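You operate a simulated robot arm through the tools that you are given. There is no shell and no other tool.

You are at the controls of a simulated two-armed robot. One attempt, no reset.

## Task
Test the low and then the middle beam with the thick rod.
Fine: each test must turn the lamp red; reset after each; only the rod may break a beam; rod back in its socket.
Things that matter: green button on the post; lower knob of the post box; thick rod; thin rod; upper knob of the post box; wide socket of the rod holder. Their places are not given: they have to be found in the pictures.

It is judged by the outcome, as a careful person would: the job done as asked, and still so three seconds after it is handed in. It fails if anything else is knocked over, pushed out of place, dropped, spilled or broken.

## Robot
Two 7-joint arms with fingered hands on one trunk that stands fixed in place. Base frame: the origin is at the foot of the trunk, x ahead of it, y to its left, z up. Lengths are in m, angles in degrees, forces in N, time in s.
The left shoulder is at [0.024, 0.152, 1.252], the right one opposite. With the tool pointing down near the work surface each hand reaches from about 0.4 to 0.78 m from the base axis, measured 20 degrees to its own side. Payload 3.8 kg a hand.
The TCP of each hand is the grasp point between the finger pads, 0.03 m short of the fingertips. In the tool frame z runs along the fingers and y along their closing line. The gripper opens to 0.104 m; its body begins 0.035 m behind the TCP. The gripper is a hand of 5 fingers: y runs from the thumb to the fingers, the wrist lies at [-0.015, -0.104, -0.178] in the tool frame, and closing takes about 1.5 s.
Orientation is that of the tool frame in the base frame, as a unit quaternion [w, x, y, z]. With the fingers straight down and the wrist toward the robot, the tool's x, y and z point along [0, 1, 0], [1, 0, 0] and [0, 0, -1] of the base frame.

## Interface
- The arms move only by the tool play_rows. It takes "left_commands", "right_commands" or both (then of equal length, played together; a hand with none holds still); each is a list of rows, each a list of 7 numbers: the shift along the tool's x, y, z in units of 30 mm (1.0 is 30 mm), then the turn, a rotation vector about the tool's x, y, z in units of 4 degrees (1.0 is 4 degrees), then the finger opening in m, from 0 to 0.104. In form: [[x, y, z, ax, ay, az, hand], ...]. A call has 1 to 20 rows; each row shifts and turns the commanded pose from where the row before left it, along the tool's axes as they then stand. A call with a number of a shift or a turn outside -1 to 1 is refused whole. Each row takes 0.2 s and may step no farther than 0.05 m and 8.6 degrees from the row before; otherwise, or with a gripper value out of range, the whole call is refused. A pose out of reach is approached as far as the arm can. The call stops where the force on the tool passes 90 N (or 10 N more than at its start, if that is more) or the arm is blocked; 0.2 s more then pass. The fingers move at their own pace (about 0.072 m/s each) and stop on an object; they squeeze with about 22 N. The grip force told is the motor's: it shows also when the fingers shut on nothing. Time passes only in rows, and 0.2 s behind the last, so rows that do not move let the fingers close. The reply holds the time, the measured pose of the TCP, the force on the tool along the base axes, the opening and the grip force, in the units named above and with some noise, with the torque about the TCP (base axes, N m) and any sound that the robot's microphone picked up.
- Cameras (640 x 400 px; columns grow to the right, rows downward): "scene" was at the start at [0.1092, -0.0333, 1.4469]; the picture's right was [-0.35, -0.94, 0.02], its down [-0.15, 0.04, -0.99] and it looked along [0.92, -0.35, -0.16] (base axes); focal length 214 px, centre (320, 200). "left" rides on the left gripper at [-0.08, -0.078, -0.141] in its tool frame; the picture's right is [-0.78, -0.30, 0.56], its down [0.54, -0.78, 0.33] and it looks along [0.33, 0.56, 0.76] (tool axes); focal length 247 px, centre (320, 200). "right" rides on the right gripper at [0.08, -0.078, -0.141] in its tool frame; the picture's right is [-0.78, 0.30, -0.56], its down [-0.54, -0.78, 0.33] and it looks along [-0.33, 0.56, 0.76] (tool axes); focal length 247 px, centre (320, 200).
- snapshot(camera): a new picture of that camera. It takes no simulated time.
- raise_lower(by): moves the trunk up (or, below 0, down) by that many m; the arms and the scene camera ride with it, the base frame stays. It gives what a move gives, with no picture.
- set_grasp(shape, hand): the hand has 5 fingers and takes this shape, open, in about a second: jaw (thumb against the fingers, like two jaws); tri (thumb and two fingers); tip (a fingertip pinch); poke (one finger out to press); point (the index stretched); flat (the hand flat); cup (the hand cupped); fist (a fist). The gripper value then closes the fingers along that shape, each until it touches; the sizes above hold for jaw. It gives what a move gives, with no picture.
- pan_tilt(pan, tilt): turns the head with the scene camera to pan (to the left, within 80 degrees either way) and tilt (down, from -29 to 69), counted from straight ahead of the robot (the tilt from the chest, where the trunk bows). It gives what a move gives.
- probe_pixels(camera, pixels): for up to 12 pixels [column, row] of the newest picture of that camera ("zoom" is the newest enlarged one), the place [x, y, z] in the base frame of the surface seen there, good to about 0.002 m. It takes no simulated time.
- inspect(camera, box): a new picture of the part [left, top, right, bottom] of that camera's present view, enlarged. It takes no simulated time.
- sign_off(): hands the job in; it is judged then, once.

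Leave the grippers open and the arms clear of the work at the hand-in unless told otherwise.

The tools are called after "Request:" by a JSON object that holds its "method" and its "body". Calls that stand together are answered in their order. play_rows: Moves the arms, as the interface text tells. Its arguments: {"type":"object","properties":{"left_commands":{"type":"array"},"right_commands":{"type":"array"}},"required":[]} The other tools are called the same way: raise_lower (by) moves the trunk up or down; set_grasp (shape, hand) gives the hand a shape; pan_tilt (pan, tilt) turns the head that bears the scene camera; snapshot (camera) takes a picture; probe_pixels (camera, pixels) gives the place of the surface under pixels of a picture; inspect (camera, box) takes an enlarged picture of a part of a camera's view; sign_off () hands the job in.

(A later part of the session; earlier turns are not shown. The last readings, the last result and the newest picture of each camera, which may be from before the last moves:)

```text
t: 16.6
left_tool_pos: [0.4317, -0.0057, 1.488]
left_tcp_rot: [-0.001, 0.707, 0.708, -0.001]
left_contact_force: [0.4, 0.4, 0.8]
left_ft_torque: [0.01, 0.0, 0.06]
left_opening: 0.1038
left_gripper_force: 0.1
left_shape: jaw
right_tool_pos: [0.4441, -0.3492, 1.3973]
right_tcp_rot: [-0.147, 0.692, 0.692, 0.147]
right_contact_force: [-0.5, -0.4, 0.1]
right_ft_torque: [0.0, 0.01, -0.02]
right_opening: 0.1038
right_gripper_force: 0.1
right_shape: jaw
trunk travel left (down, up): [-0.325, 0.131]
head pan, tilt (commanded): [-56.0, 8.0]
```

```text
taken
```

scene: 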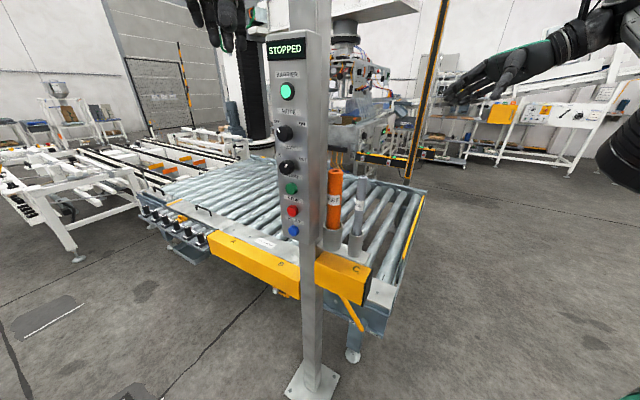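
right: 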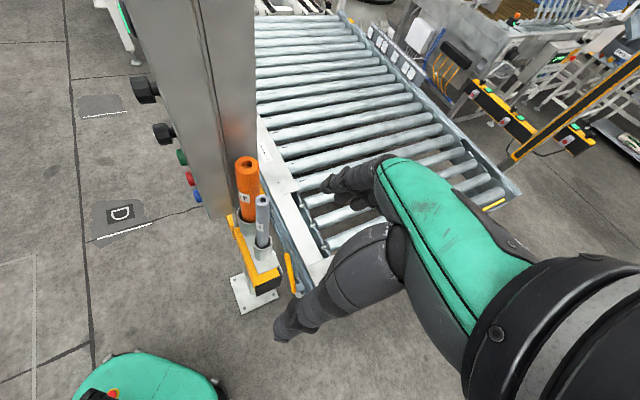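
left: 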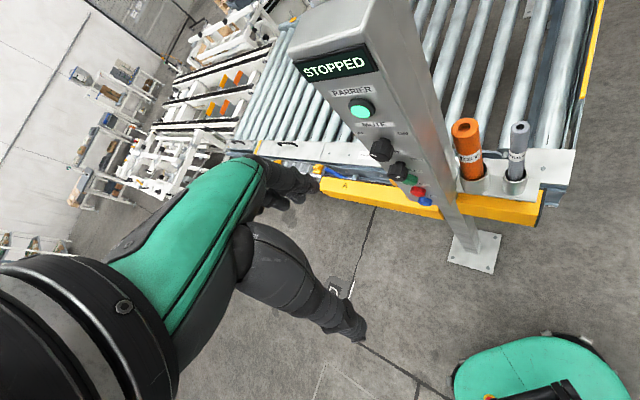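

Good pose. From here both rods' tops are visible at (246,163) and (262,200); I zoom in and probe them for a precise centre.

Request:
{"method": "inspect", "body": {"camera": "right", "box": [215, 140, 311, 200]}}

Request:
{"method": "inspect", "body": {"camera": "right", "box": [205, 190, 301, 250]}}

```text
6.67 times, centred on (263, 170) of right
```

zoom: 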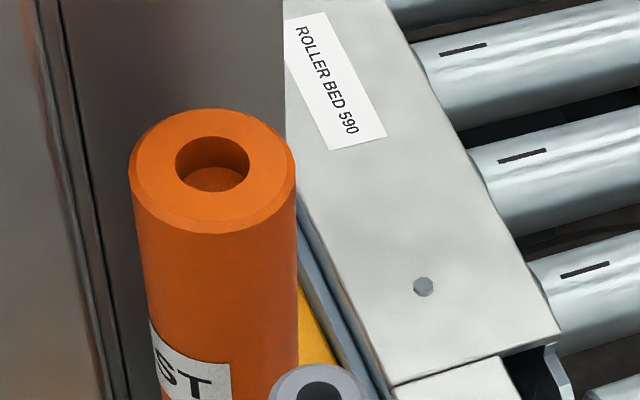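

```text
6.67 times, centred on (253, 220) of right
```

zoom: 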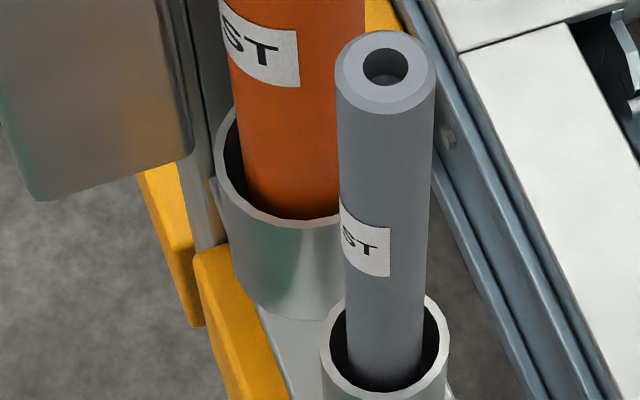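

Request:
{"method": "probe_pixels", "body": {"camera": "zoom", "pixels": [[350, 75], [425, 75], [385, 38], [385, 105], [260, 210], [230, 180], [320, 220], [330, 320], [440, 320], [390, 392], [225, 130], [300, 150]]}}

Request:
{"method": "inspect", "body": {"camera": "right", "box": [215, 140, 311, 200]}}

Request:
{"method": "probe_pixels", "body": {"camera": "zoom", "pixels": [[145, 170], [280, 160], [215, 118], [215, 220], [155, 135], [270, 205], [165, 205], [262, 130], [212, 180], [60, 200], [90, 200], [240, 60]]}}

```text
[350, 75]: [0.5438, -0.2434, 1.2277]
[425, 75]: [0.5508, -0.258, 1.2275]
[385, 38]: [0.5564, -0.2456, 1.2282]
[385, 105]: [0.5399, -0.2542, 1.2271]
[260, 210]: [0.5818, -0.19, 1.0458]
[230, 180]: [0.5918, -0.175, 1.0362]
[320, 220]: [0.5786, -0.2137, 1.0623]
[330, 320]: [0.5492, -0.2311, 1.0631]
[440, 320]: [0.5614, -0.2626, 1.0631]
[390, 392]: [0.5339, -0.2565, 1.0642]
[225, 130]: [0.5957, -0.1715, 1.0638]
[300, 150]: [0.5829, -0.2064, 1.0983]
```

```text
6.67 times, centred on (263, 170) of right
```

zoom: 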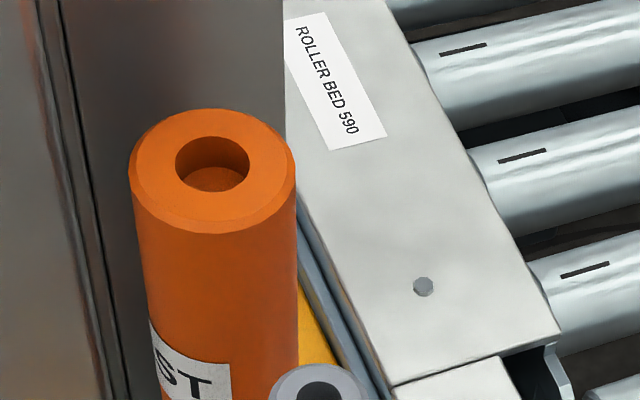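

```text
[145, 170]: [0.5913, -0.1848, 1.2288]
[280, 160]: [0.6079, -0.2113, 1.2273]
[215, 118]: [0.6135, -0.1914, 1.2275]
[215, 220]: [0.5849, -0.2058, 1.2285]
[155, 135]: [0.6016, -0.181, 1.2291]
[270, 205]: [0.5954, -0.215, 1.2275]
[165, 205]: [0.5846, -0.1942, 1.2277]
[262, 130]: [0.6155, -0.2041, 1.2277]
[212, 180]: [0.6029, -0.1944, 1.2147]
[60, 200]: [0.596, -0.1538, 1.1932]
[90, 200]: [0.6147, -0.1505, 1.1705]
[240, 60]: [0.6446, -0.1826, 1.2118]
```

Thick rod centre (0.5995,-0.1984), thin rod centre (0.5477,-0.2503), both tops at z≈1.228; the wide socket's rim is at z≈1.063. Now I yaw the right hand −22° and approach part way toward above the rod at z≈1.40.

Request:
{"method": "play_rows", "body": {"right_commands": [[0, 0, 0, -0.373, 0, 0.838, 0.104], [0, 0, 0, -0.373, 0, 0.838, 0.104], [0, 0, 0, -0.373, 0, 0.838, 0.104], [0, 0, 0, -0.373, 0, 0.838, 0.104], [0, 0, 0, -0.373, 0, 0.838, 0.104], [0, 0, 0, -0.373, 0, 0.838, 0.104], [0.694, 0.352, 0.309, 0, 0, 0, 0.104], [0.694, 0.352, 0.309, 0, 0, 0, 0.104], [0.694, 0.352, 0.309, 0, 0, 0, 0.104], [0.694, 0.352, 0.309, 0, 0, 0, 0.104], [0.694, 0.352, 0.309, 0, 0, 0, 0.104]]}}

Request:
{"method": "pan_tilt", "body": {"pan": -20, "tilt": 15}}

Request:
{"method": "snapshot", "body": {"camera": "scene"}}

Request:
{"method": "snapshot", "body": {"camera": "right"}}

```text
t: 19.0
left_tool_pos: [0.4319, -0.0055, 1.4867]
left_tcp_rot: [0.0, 0.706, 0.708, -0.001]
left_contact_force: [-0.5, 0.8, 0.7]
left_ft_torque: [-0.01, 0.03, 0.01]
left_opening: 0.1037
left_gripper_force: 0.1
left_shape: jaw
right_tool_pos: [0.539, -0.2649, 1.3928]
right_tcp_rot: [-0.117, 0.811, 0.547, 0.172]
right_contact_force: [0.0, -0.7, 1.0]
right_ft_torque: [0.02, 0.04, -0.01]
right_opening: 0.1036
right_gripper_force: 0.0
right_shape: jaw
trunk travel left (down, up): [-0.325, 0.131]
head pan, tilt (commanded): [-56.0, 8.0]
```

```text
t: 20.0
left_tool_pos: [0.4306, -0.006, 1.4885]
left_tcp_rot: [0.001, 0.707, 0.708, 0.0]
left_contact_force: [0.1, 0.1, 0.3]
left_ft_torque: [0.02, 0.01, 0.02]
left_opening: 0.1037
left_gripper_force: 0.0
left_shape: jaw
right_tool_pos: [0.5369, -0.2656, 1.3946]
right_tcp_rot: [-0.116, 0.811, 0.547, 0.173]
right_contact_force: [-0.7, 0.1, -0.1]
right_ft_torque: [0.0, -0.03, 0.02]
right_opening: 0.1037
right_gripper_force: 0.2
right_shape: jaw
trunk travel left (down, up): [-0.325, 0.131]
head pan, tilt (commanded): [-20.0, 15.0]
```

```text
taken
```

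scene: 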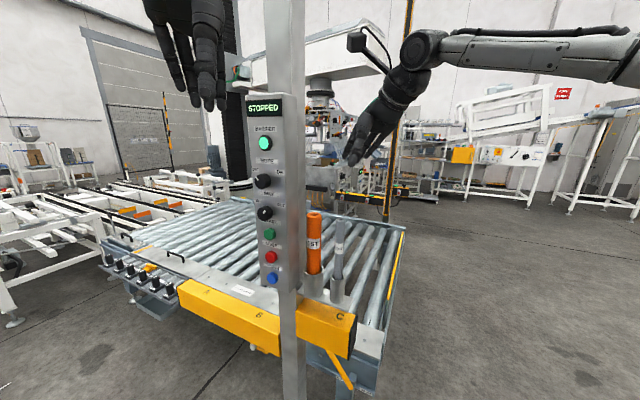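

```text
taken
```

right: 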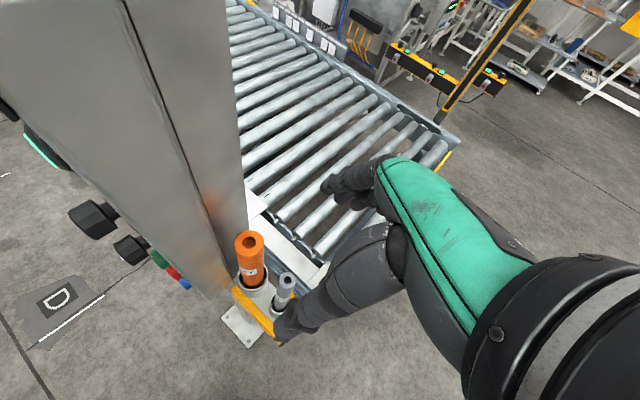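

The hand is where planned. I now move horizontally to directly above the thick rod (TCP to about (0.5965,-0.2058)), then look before descending.

Request:
{"method": "play_rows", "body": {"right_commands": [[0.781, 0.357, 0.348, 0, 0, 0, 0.104], [0.781, 0.357, 0.348, 0, 0, 0, 0.104], [0.781, 0.357, 0.348, 0, 0, 0, 0.104]]}}

Request:
{"method": "snapshot", "body": {"camera": "right"}}

Request:
{"method": "inspect", "body": {"camera": "scene", "box": [230, 40, 430, 165]}}

Request:
{"method": "inspect", "body": {"camera": "left", "box": [320, 0, 640, 200]}}

```text
t: 20.8
left_tool_pos: [0.431, -0.0055, 1.4881]
left_tcp_rot: [0.0, 0.706, 0.708, -0.002]
left_contact_force: [0.2, -0.5, -0.4]
left_ft_torque: [0.01, -0.02, -0.02]
left_opening: 0.1036
left_gripper_force: 0.1
left_shape: jaw
right_tool_pos: [0.5947, -0.2031, 1.3954]
right_tcp_rot: [-0.117, 0.811, 0.547, 0.172]
right_contact_force: [0.0, 0.4, 0.1]
right_ft_torque: [-0.01, 0.03, 0.0]
right_opening: 0.1039
right_gripper_force: 0.2
right_shape: jaw
trunk travel left (down, up): [-0.325, 0.131]
head pan, tilt (commanded): [-20.0, 15.0]
```

```text
taken
```

right: 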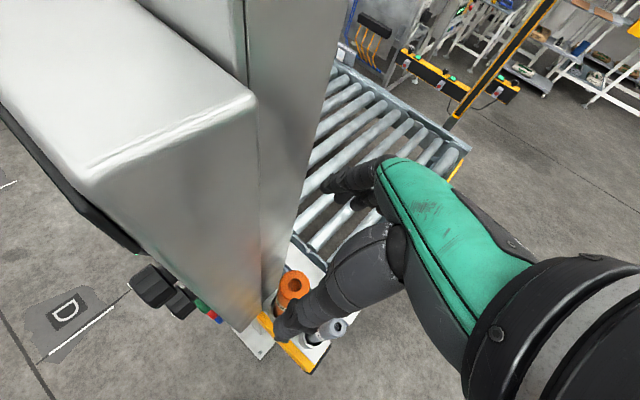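

```text
3.20 times, centred on (330, 102) of scene
```

zoom: 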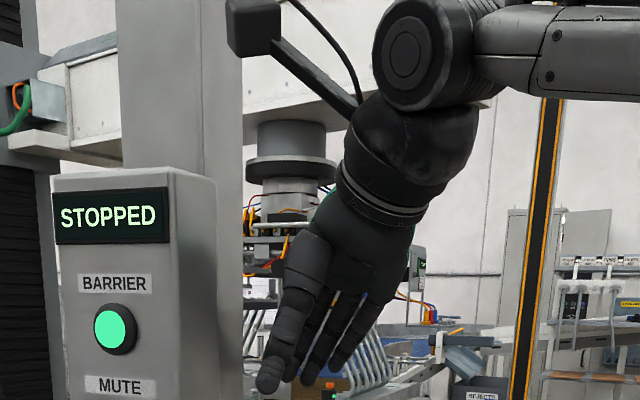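

```text
2.00 times, centred on (480, 100) of left
```

zoom: 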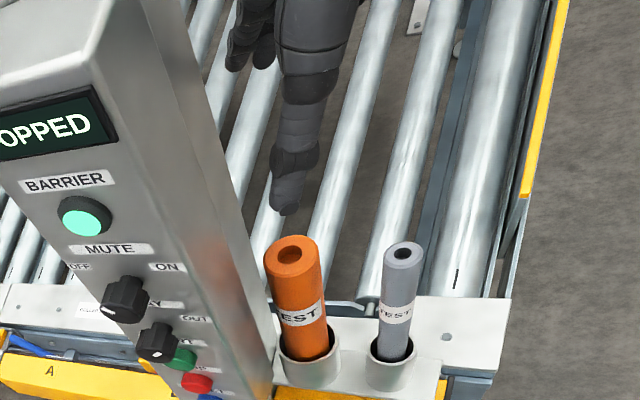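

TCP is over the rod (rod lies about 5 mm off in tool x, 3 mm in y – fine). I descend vertically 0.12 m so the fingertips are just above the rod top, then check.

Request:
{"method": "play_rows", "body": {"right_commands": [[-0.407, 0, 0.914, 0, 0, 0, 0.104], [-0.407, 0, 0.914, 0, 0, 0, 0.104], [-0.407, 0, 0.914, 0, 0, 0, 0.104], [-0.407, 0, 0.914, 0, 0, 0, 0.104]]}}

Request:
{"method": "snapshot", "body": {"camera": "right"}}

Request:
{"method": "inspect", "body": {"camera": "scene", "box": [230, 110, 430, 235]}}

Request:
{"method": "inspect", "body": {"camera": "left", "box": [400, 40, 560, 140]}}

```text
t: 21.8
left_tool_pos: [0.4309, -0.0066, 1.4884]
left_tcp_rot: [0.0, 0.707, 0.707, 0.0]
left_contact_force: [0.7, 0.8, -0.3]
left_ft_torque: [0.01, 0.01, 0.01]
left_opening: 0.1034
left_gripper_force: 0.1
left_shape: jaw
right_tool_pos: [0.5944, -0.2078, 1.2746]
right_tcp_rot: [-0.116, 0.811, 0.547, 0.173]
right_contact_force: [0.0, 1.0, -0.3]
right_ft_torque: [0.0, 0.02, 0.0]
right_opening: 0.1035
right_gripper_force: 0.1
right_shape: jaw
trunk travel left (down, up): [-0.325, 0.131]
head pan, tilt (commanded): [-20.0, 15.0]
```

```text
taken
```

right: 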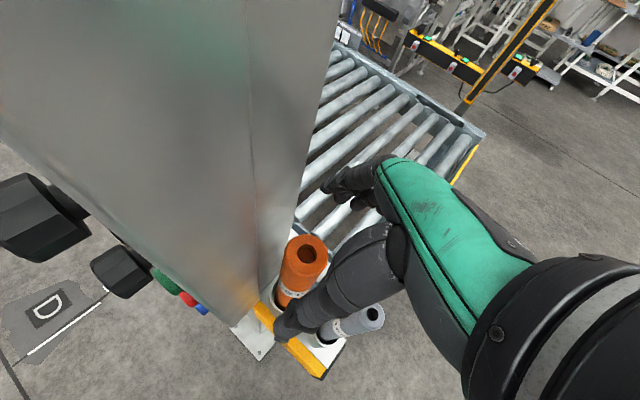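

```text
3.20 times, centred on (330, 172) of scene
```

zoom: 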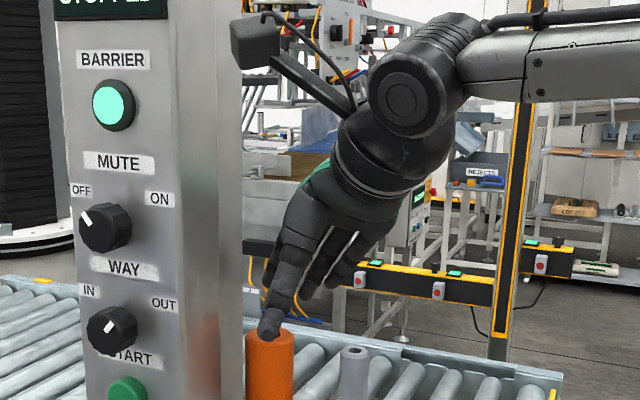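

```text
4.00 times, centred on (480, 90) of left
```

zoom: 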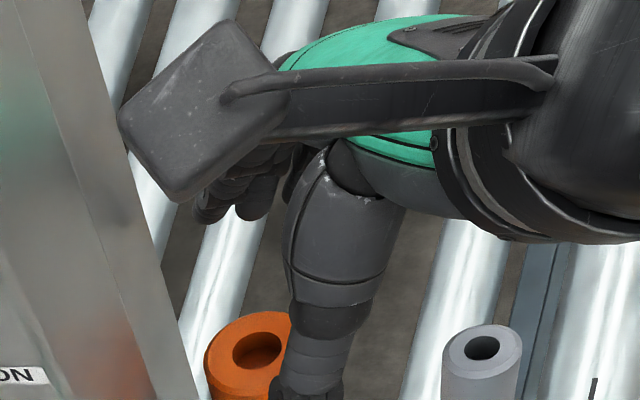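

All clear: the thumb passes ~4 cm in front of the rod and the camera box clears the post box. I shift ~7 mm in tool x to centre the rod between index and middle, and descend 0.08 m to TCP z≈1.195.

Request:
{"method": "play_rows", "body": {"right_commands": [[0.213, 0, 0.097, 0, 0, 0, 0.104], [-0.362, 0, 0.813, 0, 0, 0, 0.104], [-0.362, 0, 0.813, 0, 0, 0, 0.104], [-0.362, 0, 0.813, 0, 0, 0, 0.104]]}}

Request:
{"method": "snapshot", "body": {"camera": "right"}}

Request:
{"method": "inspect", "body": {"camera": "scene", "box": [260, 150, 420, 250]}}

Request:
{"method": "inspect", "body": {"camera": "left", "box": [400, 60, 560, 160]}}

```text
t: 22.8
left_tool_pos: [0.4309, -0.0063, 1.4882]
left_tcp_rot: [0.0, 0.707, 0.708, -0.001]
left_contact_force: [-0.6, 0.7, 0.1]
left_ft_torque: [-0.02, 0.0, -0.01]
left_opening: 0.1036
left_gripper_force: 0.1
left_shape: jaw
right_tool_pos: [0.5975, -0.2, 1.196]
right_tcp_rot: [-0.116, 0.81, 0.548, 0.172]
right_contact_force: [0.4, -1.0, 0.2]
right_ft_torque: [0.0, 0.03, -0.02]
right_opening: 0.1035
right_gripper_force: 0.0
right_shape: jaw
trunk travel left (down, up): [-0.325, 0.131]
head pan, tilt (commanded): [-20.0, 15.0]
```

```text
taken
```

right: 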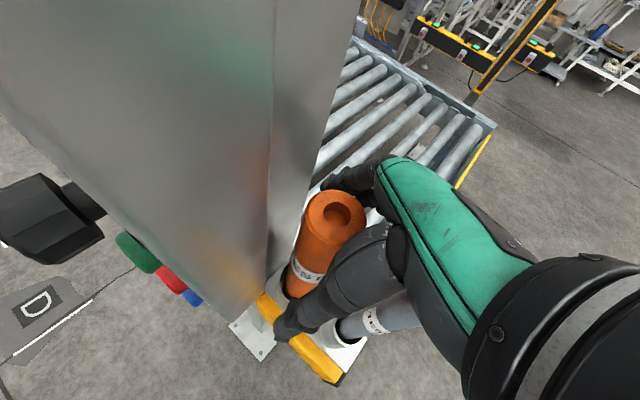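

```text
4.00 times, centred on (340, 200) of scene
```

zoom: 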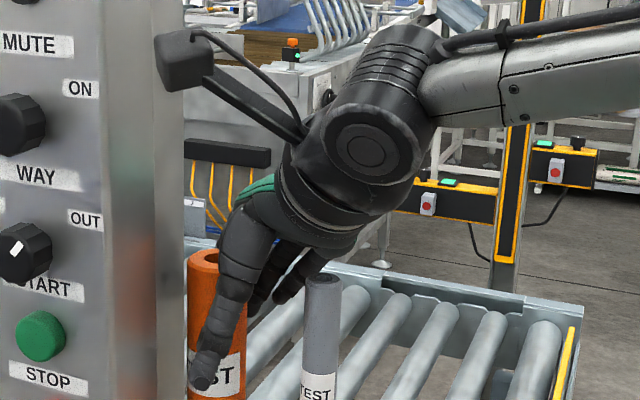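

```text
4.00 times, centred on (480, 110) of left
```

zoom: 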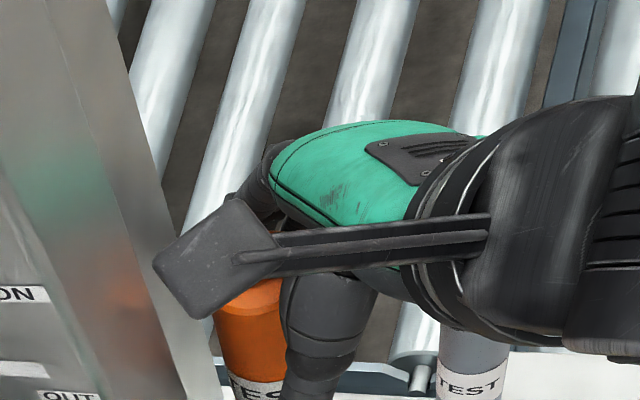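

The rod stands between thumb and fingers, thin rod is untouched. I close the fingers to a 0.03 m command (rod ≈0.038) to grip without the outer fingers sweeping toward the thin rod.

Request:
{"method": "play_rows", "body": {"right_commands": [[0, 0, 0, 0, 0, 0, 0.08], [0, 0, 0, 0, 0, 0, 0.06], [0, 0, 0, 0, 0, 0, 0.05], [0, 0, 0, 0, 0, 0, 0.04], [0, 0, 0, 0, 0, 0, 0.03], [0, 0, 0, 0, 0, 0, 0.03], [0, 0, 0, 0, 0, 0, 0.03], [0, 0, 0, 0, 0, 0, 0.03]]}}

Request:
{"method": "inspect", "body": {"camera": "scene", "box": [260, 150, 420, 250]}}

Request:
{"method": "snapshot", "body": {"camera": "right"}}

```text
t: 24.6
left_tool_pos: [0.4311, -0.007, 1.4896]
left_tcp_rot: [0.001, 0.707, 0.707, 0.0]
left_contact_force: [-0.4, -0.3, 0.2]
left_ft_torque: [0.0, 0.02, -0.02]
left_opening: 0.1035
left_gripper_force: 0.1
left_shape: jaw
right_tool_pos: [0.5989, -0.2006, 1.1972]
right_tcp_rot: [-0.117, 0.811, 0.547, 0.172]
right_contact_force: [-0.5, -0.4, 0.1]
right_ft_torque: [-0.02, -0.04, 0.06]
right_opening: 0.0322
right_gripper_force: 21.7
right_shape: jaw
trunk travel left (down, up): [-0.325, 0.131]
head pan, tilt (commanded): [-20.0, 15.0]
```

```text
4.00 times, centred on (340, 200) of scene
```

zoom: 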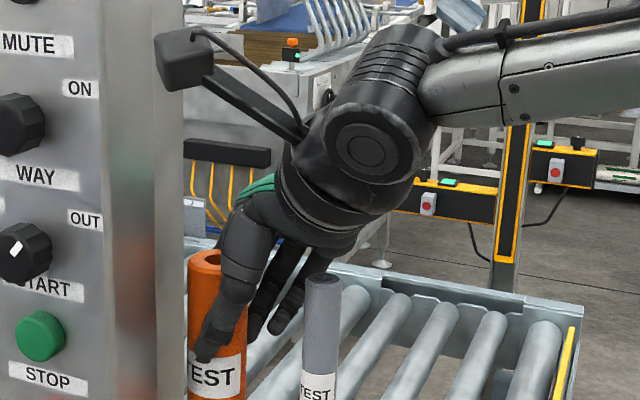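

```text
taken
```

right: 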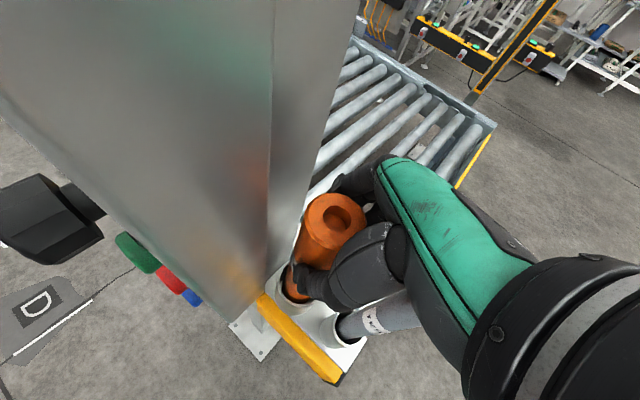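

Grip force 21.7 N at opening 0.032 – the rod is held. I lift vertically 6 cm and check that it comes along without slip.

Request:
{"method": "play_rows", "body": {"right_commands": [[0.2, 0, -0.457, 0, 0, 0, 0.03], [0.2, 0, -0.457, 0, 0, 0, 0.028], [0.2, 0, -0.457, 0, 0, 0, 0.025], [0.2, 0, -0.457, 0, 0, 0, 0.022]]}}

Request:
{"method": "inspect", "body": {"camera": "scene", "box": [260, 120, 420, 220]}}

Request:
{"method": "inspect", "body": {"camera": "scene", "box": [260, 200, 420, 300]}}

Request:
{"method": "snapshot", "body": {"camera": "right"}}

```text
t: 25.6
left_tool_pos: [0.4298, -0.0061, 1.4886]
left_tcp_rot: [0.001, 0.706, 0.708, -0.001]
left_contact_force: [0.6, 0.0, 0.8]
left_ft_torque: [-0.01, 0.02, 0.01]
left_opening: 0.1037
left_gripper_force: 0.1
left_shape: jaw
right_tool_pos: [0.5966, -0.2005, 1.257]
right_tcp_rot: [-0.117, 0.81, 0.548, 0.172]
right_contact_force: [-0.4, 0.0, -2.6]
right_ft_torque: [0.0, 0.03, 0.01]
right_opening: 0.0325
right_gripper_force: 21.9
right_shape: jaw
trunk travel left (down, up): [-0.325, 0.131]
head pan, tilt (commanded): [-20.0, 15.0]
```

```text
4.00 times, centred on (340, 170) of scene
```

zoom: 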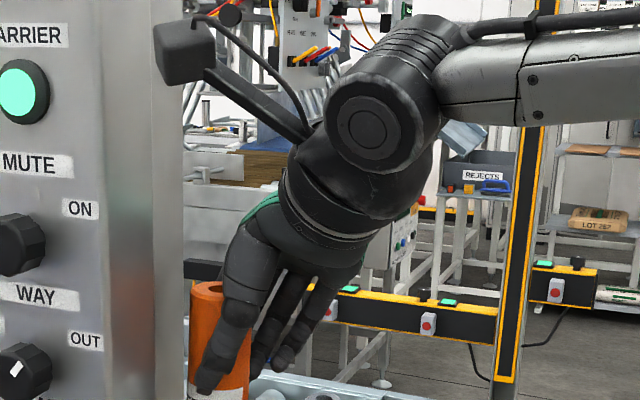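

```text
4.00 times, centred on (340, 250) of scene
```

zoom: 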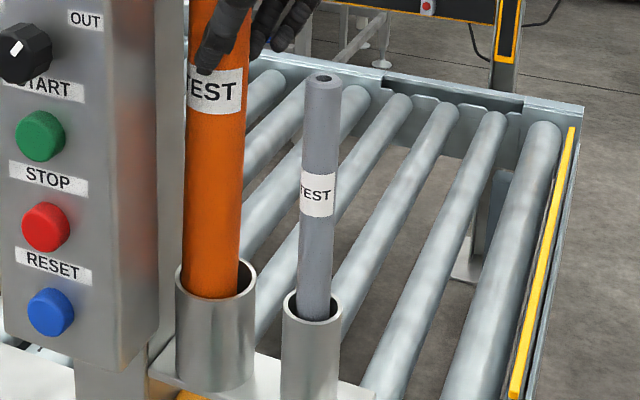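

```text
taken
```

right: 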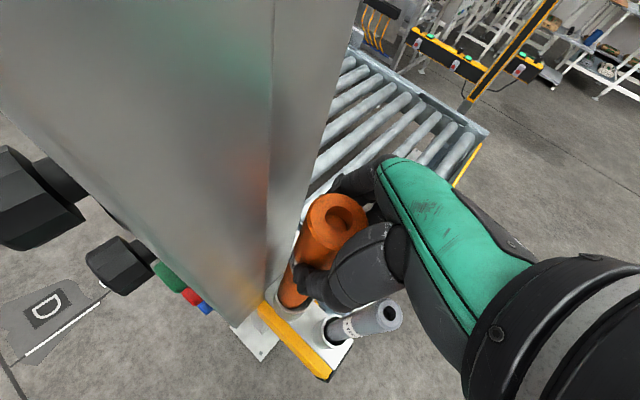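

The rod rises cleanly (weight ≈2.6 N). I continue to lift another 0.11 m and look for its lower end.

Request:
{"method": "play_rows", "body": {"right_commands": [[0.271, 0, -0.609, 0, 0, 0, 0.015], [0.271, 0, -0.609, 0, 0, 0, 0.01], [0.271, 0, -0.609, 0, 0, 0, 0.005], [0.271, 0, -0.609, 0, 0, 0, 0], [0.271, 0, -0.609, 0, 0, 0, 0], [0.271, 0, -0.609, 0, 0, 0, 0]]}}

Request:
{"method": "inspect", "body": {"camera": "scene", "box": [260, 70, 420, 170]}}

Request:
{"method": "inspect", "body": {"camera": "scene", "box": [260, 180, 420, 280]}}

```text
t: 27.0
left_tool_pos: [0.4308, -0.0054, 1.4875]
left_tcp_rot: [0.001, 0.707, 0.708, 0.0]
left_contact_force: [0.1, 0.5, 0.1]
left_ft_torque: [0.04, 0.03, -0.02]
left_opening: 0.1037
left_gripper_force: 0.1
left_shape: jaw
right_tool_pos: [0.5946, -0.1997, 1.3771]
right_tcp_rot: [-0.116, 0.811, 0.547, 0.173]
right_contact_force: [0.1, -0.1, -3.5]
right_ft_torque: [0.01, 0.01, -0.04]
right_opening: 0.0326
right_gripper_force: 22.1
right_shape: jaw
trunk travel left (down, up): [-0.325, 0.131]
head pan, tilt (commanded): [-20.0, 15.0]
```

```text
4.00 times, centred on (340, 120) of scene
```

zoom: 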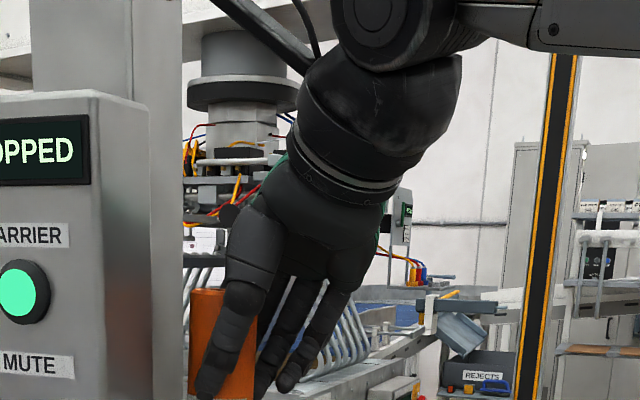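

```text
4.00 times, centred on (340, 230) of scene
```

zoom: 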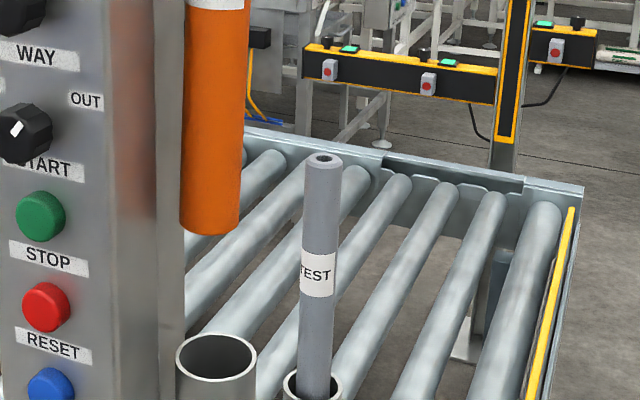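

The rod is out of the socket, its lower end at zoom (210,228). I probe the rod's lower end and sides, and the socket rim, to know length and tilt.

Request:
{"method": "probe_pixels", "body": {"camera": "zoom", "pixels": [[210, 222], [186, 215], [236, 215], [210, 100], [210, 30], [215, 337], [178, 355], [255, 355], [215, 380], [322, 160], [190, 100], [235, 100]]}}

Request:
{"method": "inspect", "body": {"camera": "scene", "box": [285, 130, 349, 170]}}

Request:
{"method": "probe_pixels", "body": {"camera": "zoom", "pixels": [[230, 180], [260, 130], [205, 140], [260, 200], [220, 80], [230, 90]]}}

```text
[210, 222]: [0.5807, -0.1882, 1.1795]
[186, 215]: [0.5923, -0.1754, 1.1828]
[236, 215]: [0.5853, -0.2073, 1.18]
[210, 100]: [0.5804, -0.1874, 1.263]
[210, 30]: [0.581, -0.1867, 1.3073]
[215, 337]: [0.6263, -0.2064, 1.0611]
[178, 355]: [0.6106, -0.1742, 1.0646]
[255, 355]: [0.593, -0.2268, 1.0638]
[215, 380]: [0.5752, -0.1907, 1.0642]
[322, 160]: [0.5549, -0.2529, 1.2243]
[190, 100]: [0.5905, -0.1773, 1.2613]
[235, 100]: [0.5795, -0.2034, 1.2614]
```

```text
10.00 times, centred on (317, 150) of scene
```

zoom: 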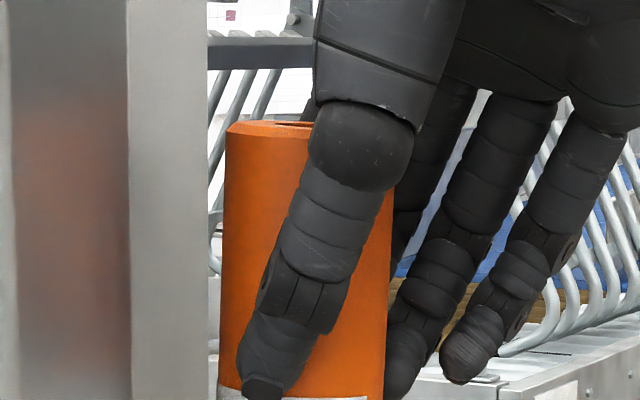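

```text
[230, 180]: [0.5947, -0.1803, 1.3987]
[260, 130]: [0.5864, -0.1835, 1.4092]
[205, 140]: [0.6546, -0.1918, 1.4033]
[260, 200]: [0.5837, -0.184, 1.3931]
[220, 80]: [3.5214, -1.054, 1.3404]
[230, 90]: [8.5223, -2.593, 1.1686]
```

Rod length is ~0.23 m (bottom now z≈1.178, 0.2 m below the TCP), vertical in the hand. To pass over the thin rod (top 1.2285) I lift another 0.08 m, then retreat away from the post along (-0.707,-0.707) by 0.2 m.

Request:
{"method": "play_rows", "body": {"right_commands": [[0.271, 0, -0.609, 0, 0, 0, 0], [0.271, 0, -0.609, 0, 0, 0, 0], [0.271, 0, -0.609, 0, 0, 0, 0], [0.271, 0, -0.609, 0, 0, 0, 0]]}}

Request:
{"method": "inspect", "body": {"camera": "scene", "box": [260, 150, 420, 250]}}

```text
t: 28.0
left_tool_pos: [0.4324, -0.007, 1.4885]
left_tcp_rot: [-0.001, 0.707, 0.707, 0.0]
left_contact_force: [0.7, 0.5, -0.6]
left_ft_torque: [-0.04, 0.03, -0.01]
left_opening: 0.1035
left_gripper_force: 0.0
left_shape: jaw
right_tool_pos: [0.5972, -0.2036, 1.4551]
right_tcp_rot: [-0.116, 0.812, 0.546, 0.171]
right_contact_force: [0.8, 0.2, -2.2]
right_ft_torque: [0.01, 0.01, 0.04]
right_opening: 0.0327
right_gripper_force: 21.9
right_shape: jaw
right hand out of reach, approached as far as the arm can: row 4
trunk travel left (down, up): [-0.325, 0.131]
head pan, tilt (commanded): [-20.0, 15.0]
```

```text
4.00 times, centred on (340, 200) of scene
```

zoom: 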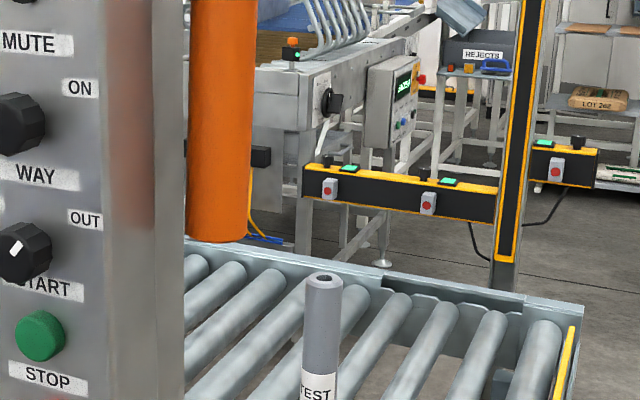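

Rod bottom is now ~1.256, above the thin rod. I retreat 0.2 m away from the post.

Request:
{"method": "play_rows", "body": {"right_commands": [[-0.4, -0.187, -0.178, 0, 0, 0, 0], [-0.8, -0.374, -0.356, 0, 0, 0, 0], [-0.8, -0.374, -0.356, 0, 0, 0, 0], [-0.8, -0.374, -0.356, 0, 0, 0, 0], [-0.8, -0.374, -0.356, 0, 0, 0, 0], [-0.8, -0.374, -0.356, 0, 0, 0, 0], [-0.8, -0.374, -0.356, 0, 0, 0, 0], [-0.4, -0.187, -0.178, 0, 0, 0, 0]]}}

Request:
{"method": "snapshot", "body": {"camera": "scene"}}

Request:
{"method": "snapshot", "body": {"camera": "right"}}

```text
t: 29.8
left_tool_pos: [0.4304, -0.0064, 1.4884]
left_tcp_rot: [0.0, 0.707, 0.708, 0.001]
left_contact_force: [-0.6, 0.0, -0.2]
left_ft_torque: [0.02, 0.01, 0.01]
left_opening: 0.1034
left_gripper_force: 0.1
left_shape: jaw
right_tool_pos: [0.4558, -0.3458, 1.4572]
right_tcp_rot: [-0.117, 0.81, 0.548, 0.172]
right_contact_force: [-0.7, -0.4, -2.6]
right_ft_torque: [0.04, 0.01, 0.01]
right_opening: 0.0326
right_gripper_force: 22.1
right_shape: jaw
trunk travel left (down, up): [-0.325, 0.131]
head pan, tilt (commanded): [-20.0, 15.0]
```

```text
taken
```

scene: 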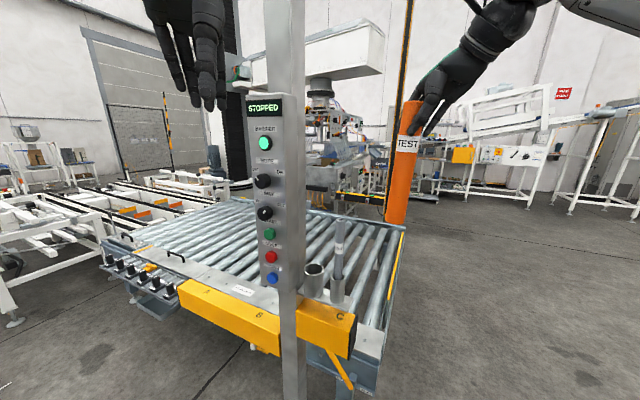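

```text
taken
```

right: 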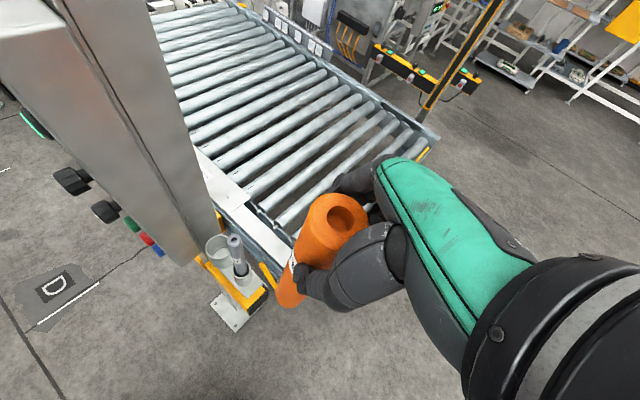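

Rod held securely and clear. Next I move 0.15 m to the right, then begin turning the hand about the horizontal axis along the conveyor-crossing direction so the rod swings up toward horizontal (first ~47°).

Request:
{"method": "play_rows", "body": {"right_commands": [[-0.848, 0.373, -0.378, 0, 0, 0, 0], [-0.848, 0.373, -0.378, 0, 0, 0, 0], [-0.848, 0.373, -0.378, 0, 0, 0, 0], [-0.848, 0.373, -0.378, 0, 0, 0, 0], [-0.848, 0.373, -0.378, 0, 0, 0, 0], [0, 0, 0, -0.351, 0.9, -0.157, 0], [0, 0, 0, -0.351, 0.9, -0.157, 0], [0, 0, 0, -0.351, 0.9, -0.157, 0], [0, 0, 0, -0.351, 0.9, -0.157, 0], [0, 0, 0, -0.351, 0.9, -0.157, 0], [0, 0, 0, -0.351, 0.9, -0.157, 0], [0, 0, 0, -0.351, 0.9, -0.157, 0], [0, 0, 0, -0.351, 0.9, -0.157, 0], [0, 0, 0, -0.351, 0.9, -0.157, 0], [0, 0, 0, -0.351, 0.9, -0.157, 0], [0, 0, 0, -0.351, 0.9, -0.157, 0], [0, 0, 0, -0.351, 0.9, -0.157, 0]]}}

Request:
{"method": "pan_tilt", "body": {"pan": -30, "tilt": 15}}

Request:
{"method": "snapshot", "body": {"camera": "scene"}}

Request:
{"method": "snapshot", "body": {"camera": "right"}}

```text
t: 33.4
left_tool_pos: [0.4313, -0.0072, 1.4885]
left_tcp_rot: [0.0, 0.707, 0.707, 0.0]
left_contact_force: [-0.8, -0.4, -0.5]
left_ft_torque: [0.02, 0.01, -0.01]
left_opening: 0.1036
left_gripper_force: 0.0
left_shape: jaw
right_tool_pos: [0.4551, -0.4947, 1.4559]
right_tcp_rot: [-0.181, 0.662, 0.487, 0.541]
right_contact_force: [-0.5, -0.8, -2.7]
right_ft_torque: [-0.08, 0.11, -0.01]
right_opening: 0.0321
right_gripper_force: 21.9
right_shape: jaw
trunk travel left (down, up): [-0.325, 0.131]
head pan, tilt (commanded): [-20.0, 15.0]
```

```text
t: 34.2
left_tool_pos: [0.4308, -0.0067, 1.4883]
left_tcp_rot: [0.0, 0.706, 0.708, 0.0]
left_contact_force: [0.8, -0.5, 0.4]
left_ft_torque: [0.01, 0.02, 0.0]
left_opening: 0.1039
left_gripper_force: 0.1
left_shape: jaw
right_tool_pos: [0.4548, -0.4943, 1.4564]
right_tcp_rot: [-0.181, 0.663, 0.486, 0.54]
right_contact_force: [0.6, -0.4, -3.0]
right_ft_torque: [-0.07, 0.12, 0.0]
right_opening: 0.0324
right_gripper_force: 22.2
right_shape: jaw
trunk travel left (down, up): [-0.325, 0.131]
head pan, tilt (commanded): [-30.0, 15.0]
```

```text
taken
```

scene: 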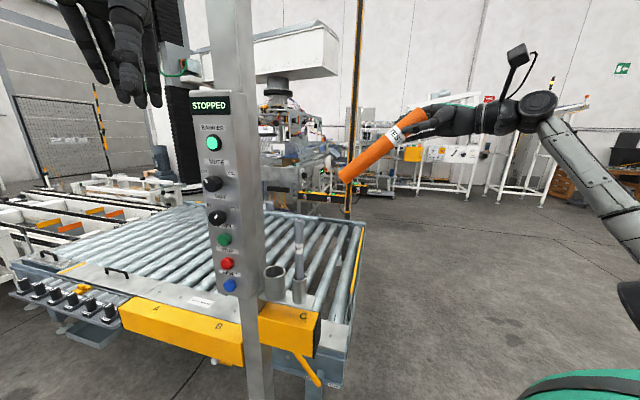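

```text
taken
```

right: 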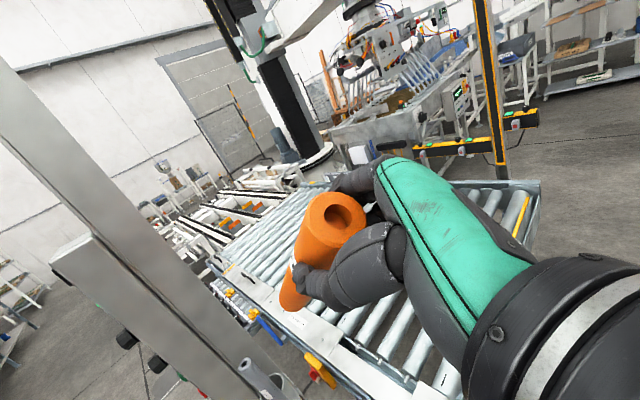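

Lamp still green at (213,143). I turn the rod up another ~31° (to about 12° below horizontal), still well away from the beam plane.

Request:
{"method": "play_rows", "body": {"right_commands": [[0, 0, 0, -0.351, 0.9, -0.157, 0], [0, 0, 0, -0.351, 0.9, -0.157, 0], [0, 0, 0, -0.351, 0.9, -0.157, 0], [0, 0, 0, -0.351, 0.9, -0.157, 0], [0, 0, 0, -0.351, 0.9, -0.157, 0], [0, 0, 0, -0.351, 0.9, -0.157, 0], [0, 0, 0, -0.351, 0.9, -0.157, 0], [0, 0, 0, -0.351, 0.9, -0.157, 0]]}}

Request:
{"method": "raise_lower", "body": {"by": -0.15}}

Request:
{"method": "snapshot", "body": {"camera": "scene"}}

Request:
{"method": "snapshot", "body": {"camera": "right"}}

```text
t: 36.0
left_tool_pos: [0.4316, -0.0068, 1.4885]
left_tcp_rot: [0.0, 0.706, 0.708, 0.0]
left_contact_force: [0.4, 0.6, 0.4]
left_ft_torque: [0.01, -0.01, 0.0]
left_opening: 0.1037
left_gripper_force: 0.0
left_shape: jaw
right_tool_pos: [0.4555, -0.4946, 1.4563]
right_tcp_rot: [-0.207, 0.499, 0.401, 0.74]
right_contact_force: [0.1, -0.1, -2.8]
right_ft_torque: [-0.16, 0.12, 0.03]
right_opening: 0.032
right_gripper_force: 21.8
right_shape: jaw
trunk travel left (down, up): [-0.325, 0.131]
head pan, tilt (commanded): [-30.0, 15.0]
```

```text
t: 37.7
left_tool_pos: [0.4311, -0.007, 1.3388]
left_tcp_rot: [0.001, 0.707, 0.708, 0.0]
left_contact_force: [-0.4, -0.4, 0.2]
left_ft_torque: [-0.03, -0.03, -0.01]
left_opening: 0.1036
left_gripper_force: 0.1
left_shape: jaw
right_tool_pos: [0.4548, -0.4939, 1.3074]
right_tcp_rot: [-0.208, 0.499, 0.401, 0.74]
right_contact_force: [0.2, -0.1, -2.4]
right_ft_torque: [-0.16, 0.16, -0.01]
right_opening: 0.0322
right_gripper_force: 22.2
right_shape: jaw
trunk travel left (down, up): [-0.175, 0.281]
head pan, tilt (commanded): [-30.0, 15.0]
```

```text
taken
```

scene: 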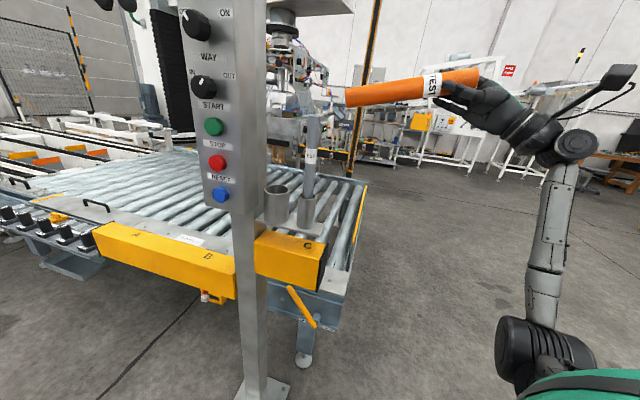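

```text
taken
```

right: 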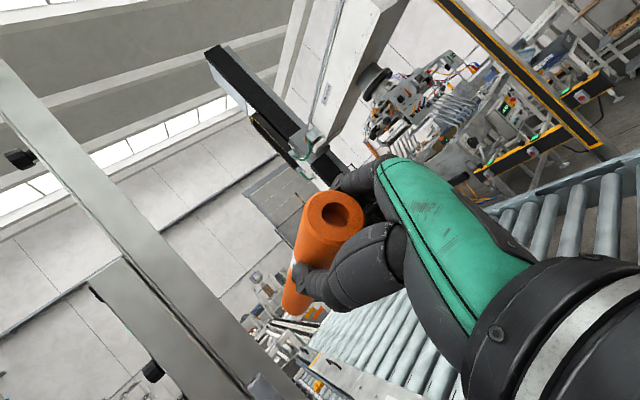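

The hand is comfortable in this pose. Before going low I measure the conveyor end and rails near (365,190), (345,260), (300,300) to keep the hand and forearm clear.

Request:
{"method": "probe_pixels", "body": {"camera": "scene", "pixels": [[364, 190], [355, 230], [345, 265], [335, 290], [300, 305], [322, 250], [290, 250], [330, 215], [300, 320], [345, 290], [310, 175], [338, 200]]}}

Request:
{"method": "inspect", "body": {"camera": "scene", "box": [240, 170, 400, 270]}}

Request:
{"method": "inspect", "body": {"camera": "scene", "box": [240, 240, 400, 340]}}

```text
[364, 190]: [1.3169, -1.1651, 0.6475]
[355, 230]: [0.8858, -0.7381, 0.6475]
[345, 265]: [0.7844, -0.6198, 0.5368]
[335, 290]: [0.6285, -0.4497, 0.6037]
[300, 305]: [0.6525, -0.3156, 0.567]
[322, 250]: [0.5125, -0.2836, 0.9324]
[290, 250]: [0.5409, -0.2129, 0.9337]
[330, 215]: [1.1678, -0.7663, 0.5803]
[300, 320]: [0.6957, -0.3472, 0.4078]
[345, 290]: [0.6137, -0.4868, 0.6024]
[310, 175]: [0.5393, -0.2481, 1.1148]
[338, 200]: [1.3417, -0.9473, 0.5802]
```

```text
4.00 times, centred on (320, 220) of scene
```

zoom: 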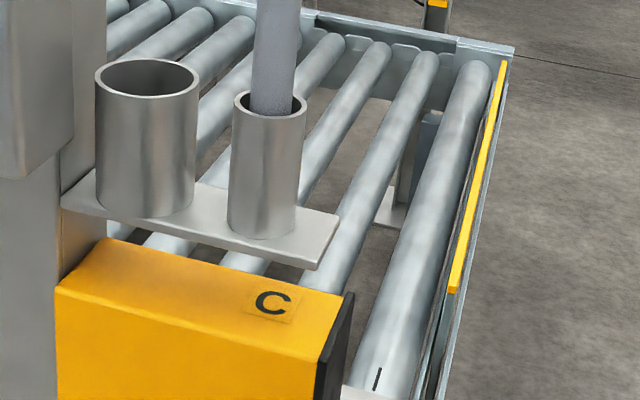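

```text
4.00 times, centred on (320, 290) of scene
```

zoom: 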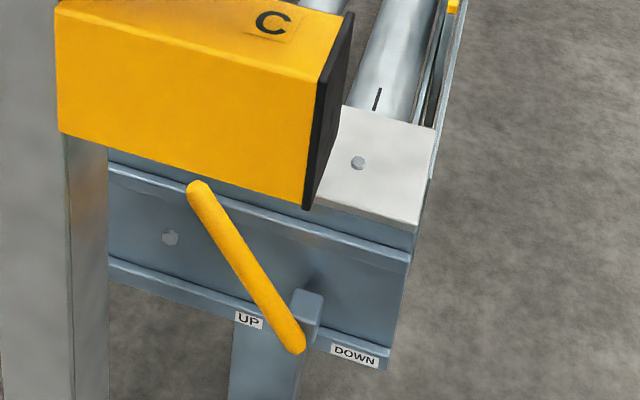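

The small yellow boxes A, B, C on the near side and the red dots on the far yellow bars look like muting sensor pairs – more beams I shouldn't break with the hand. I zoom on the far bars to place the red dots.

Request:
{"method": "inspect", "body": {"camera": "scene", "box": [260, 60, 420, 160]}}

Request:
{"method": "inspect", "body": {"camera": "right", "box": [440, 40, 640, 165]}}

```text
4.00 times, centred on (340, 110) of scene
```

zoom: 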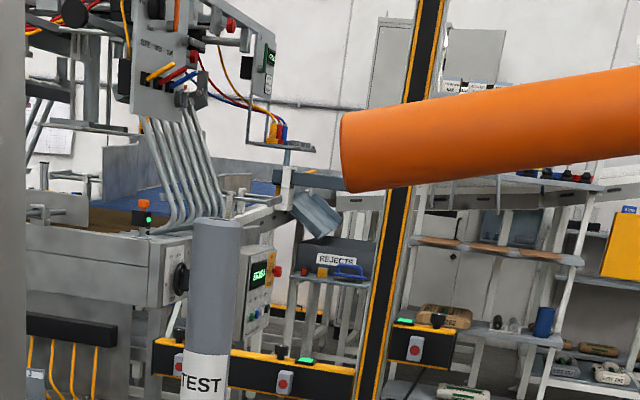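

```text
3.20 times, centred on (540, 102) of right
```

zoom: 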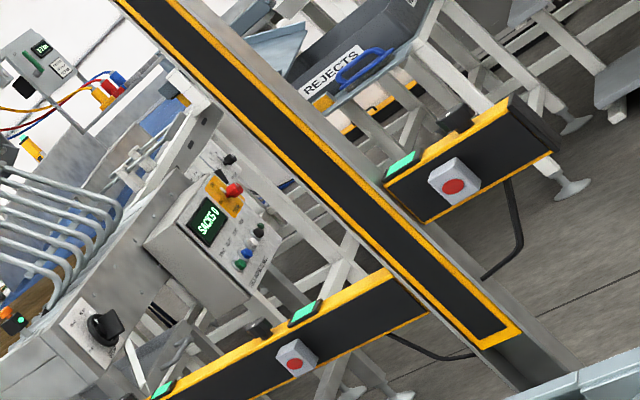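

Request:
{"method": "probe_pixels", "body": {"camera": "zoom", "pixels": [[455, 186], [400, 165], [540, 140], [295, 363], [165, 390], [305, 312], [300, 140], [420, 260], [490, 330], [455, 120], [480, 180], [262, 330]]}}

Request:
{"method": "inspect", "body": {"camera": "scene", "box": [60, 220, 260, 345]}}

Request:
{"method": "probe_pixels", "body": {"camera": "zoom", "pixels": [[150, 30], [300, 80], [460, 130], [130, 60], [300, 120], [460, 180], [110, 20], [530, 120], [530, 220], [400, 90]]}}

```text
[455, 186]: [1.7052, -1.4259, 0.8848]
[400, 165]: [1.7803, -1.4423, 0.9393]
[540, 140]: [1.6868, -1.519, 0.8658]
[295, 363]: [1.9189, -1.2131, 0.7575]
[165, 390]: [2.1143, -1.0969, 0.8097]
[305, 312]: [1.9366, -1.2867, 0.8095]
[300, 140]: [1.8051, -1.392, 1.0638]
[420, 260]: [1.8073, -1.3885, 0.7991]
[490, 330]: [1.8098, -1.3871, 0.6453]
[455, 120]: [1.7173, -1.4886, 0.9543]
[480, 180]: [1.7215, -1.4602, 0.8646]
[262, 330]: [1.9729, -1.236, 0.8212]
```

```text
3.20 times, centred on (160, 282) of scene
```

zoom: 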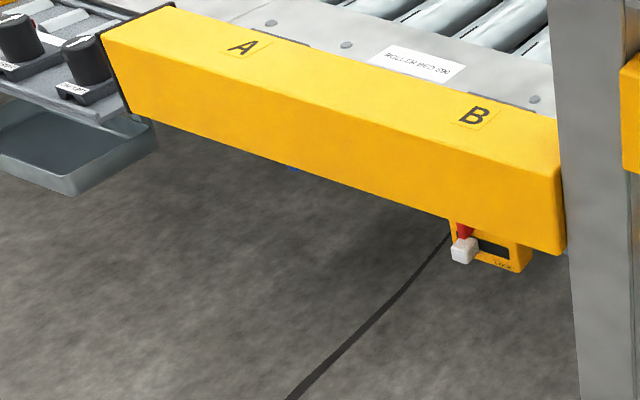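

```text
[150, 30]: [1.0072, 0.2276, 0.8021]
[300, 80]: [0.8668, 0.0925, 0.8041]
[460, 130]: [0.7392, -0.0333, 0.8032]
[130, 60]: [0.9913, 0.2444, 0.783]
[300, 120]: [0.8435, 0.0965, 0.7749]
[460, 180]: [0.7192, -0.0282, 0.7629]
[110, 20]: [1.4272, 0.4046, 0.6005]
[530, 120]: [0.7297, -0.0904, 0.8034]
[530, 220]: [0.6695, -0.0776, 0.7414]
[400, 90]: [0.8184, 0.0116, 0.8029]
```

Far red dots: one at n≈-0.1975, z≈0.885 opposite box C, another at n≈-0.499 opposite B. So a muting beam probably runs from box C at z≈0.88, and I must keep the hand out of it. I check the left camera and the rest of the post for any beam marks.

Request:
{"method": "snapshot", "body": {"camera": "left"}}

Request:
{"method": "inspect", "body": {"camera": "right", "box": [0, 50, 160, 150]}}

Request:
{"method": "inspect", "body": {"camera": "right", "box": [80, 150, 240, 250]}}

Request:
{"method": "inspect", "body": {"camera": "right", "box": [160, 240, 320, 340]}}

```text
taken
```

left: 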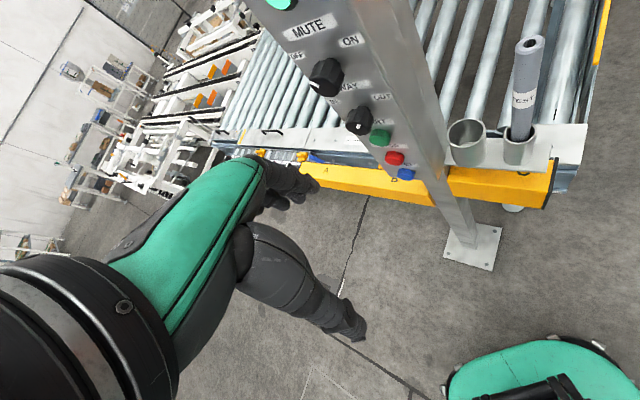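

```text
4.00 times, centred on (80, 100) of right
```

zoom: 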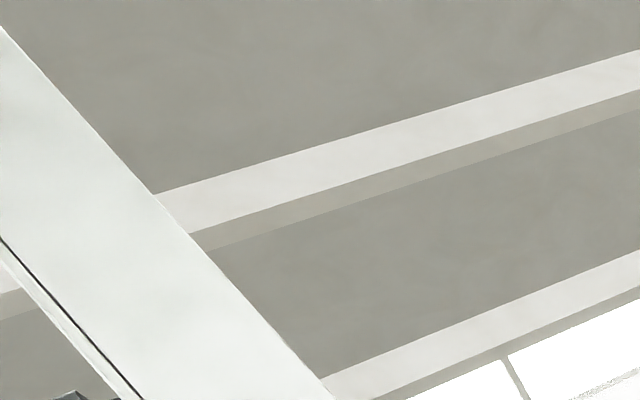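

```text
4.00 times, centred on (160, 200) of right
```

zoom: 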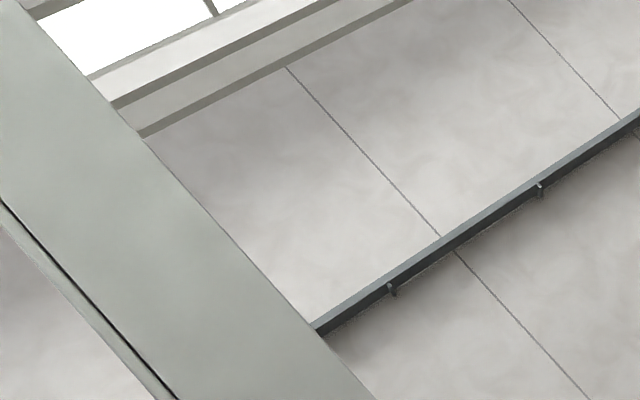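

```text
4.00 times, centred on (240, 290) of right
```

zoom: 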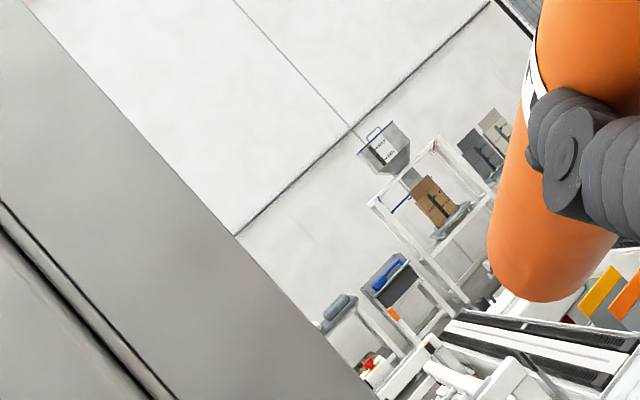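

No marks anywhere on the post, so I'll find the beams by scanning the rod upward from just above the rollers, keeping the hand out of the C sensor line (n≈-0.2, z≈0.885) and out of the barrier plane. First I lower the trunk fully (rod is still ~0.19 m short of the beam plane) and tilt the head up toward the lamp.

Request:
{"method": "raise_lower", "body": {"by": -0.175}}

Request:
{"method": "pan_tilt", "body": {"pan": -32, "tilt": -5}}

Request:
{"method": "snapshot", "body": {"camera": "scene"}}

```text
t: 39.7
left_tool_pos: [0.4829, -0.0065, 1.1126]
left_tcp_rot: [-0.034, 0.706, 0.706, -0.039]
left_contact_force: [-0.9, 0.0, 0.3]
left_ft_torque: [-0.02, 0.01, 0.0]
left_opening: 0.1036
left_gripper_force: 0.0
left_shape: jaw
right_tool_pos: [0.4521, -0.4945, 1.1322]
right_tcp_rot: [-0.207, 0.499, 0.401, 0.74]
right_contact_force: [-0.5, -1.1, -2.2]
right_ft_torque: [-0.11, 0.14, 0.0]
right_opening: 0.0322
right_gripper_force: 22.2
right_shape: jaw
trunk travel left (down, up): [0.0, 0.456]
head pan, tilt (commanded): [-30.0, 15.0]
```

```text
t: 40.5
left_tool_pos: [0.4848, -0.0063, 1.1119]
left_tcp_rot: [-0.036, 0.707, 0.706, -0.038]
left_contact_force: [0.4, 0.6, 0.2]
left_ft_torque: [0.0, -0.01, -0.03]
left_opening: 0.1035
left_gripper_force: 0.1
left_shape: jaw
right_tool_pos: [0.4556, -0.4947, 1.1309]
right_tcp_rot: [-0.207, 0.501, 0.4, 0.739]
right_contact_force: [-0.9, 0.6, -2.7]
right_ft_torque: [-0.09, 0.13, -0.03]
right_opening: 0.0321
right_gripper_force: 21.6
right_shape: jaw
trunk travel left (down, up): [0.0, 0.456]
head pan, tilt (commanded): [-32.0, -5.0]
```

```text
taken
```

scene: 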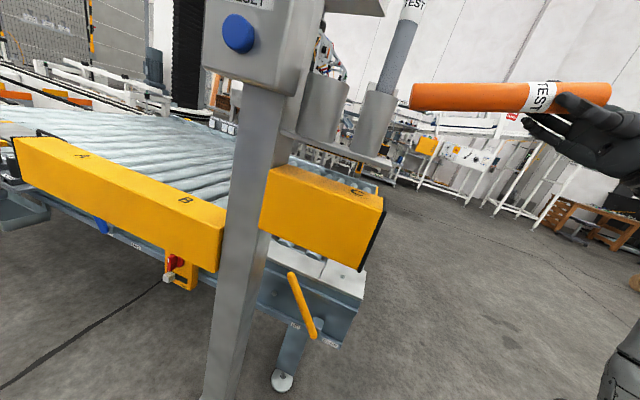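

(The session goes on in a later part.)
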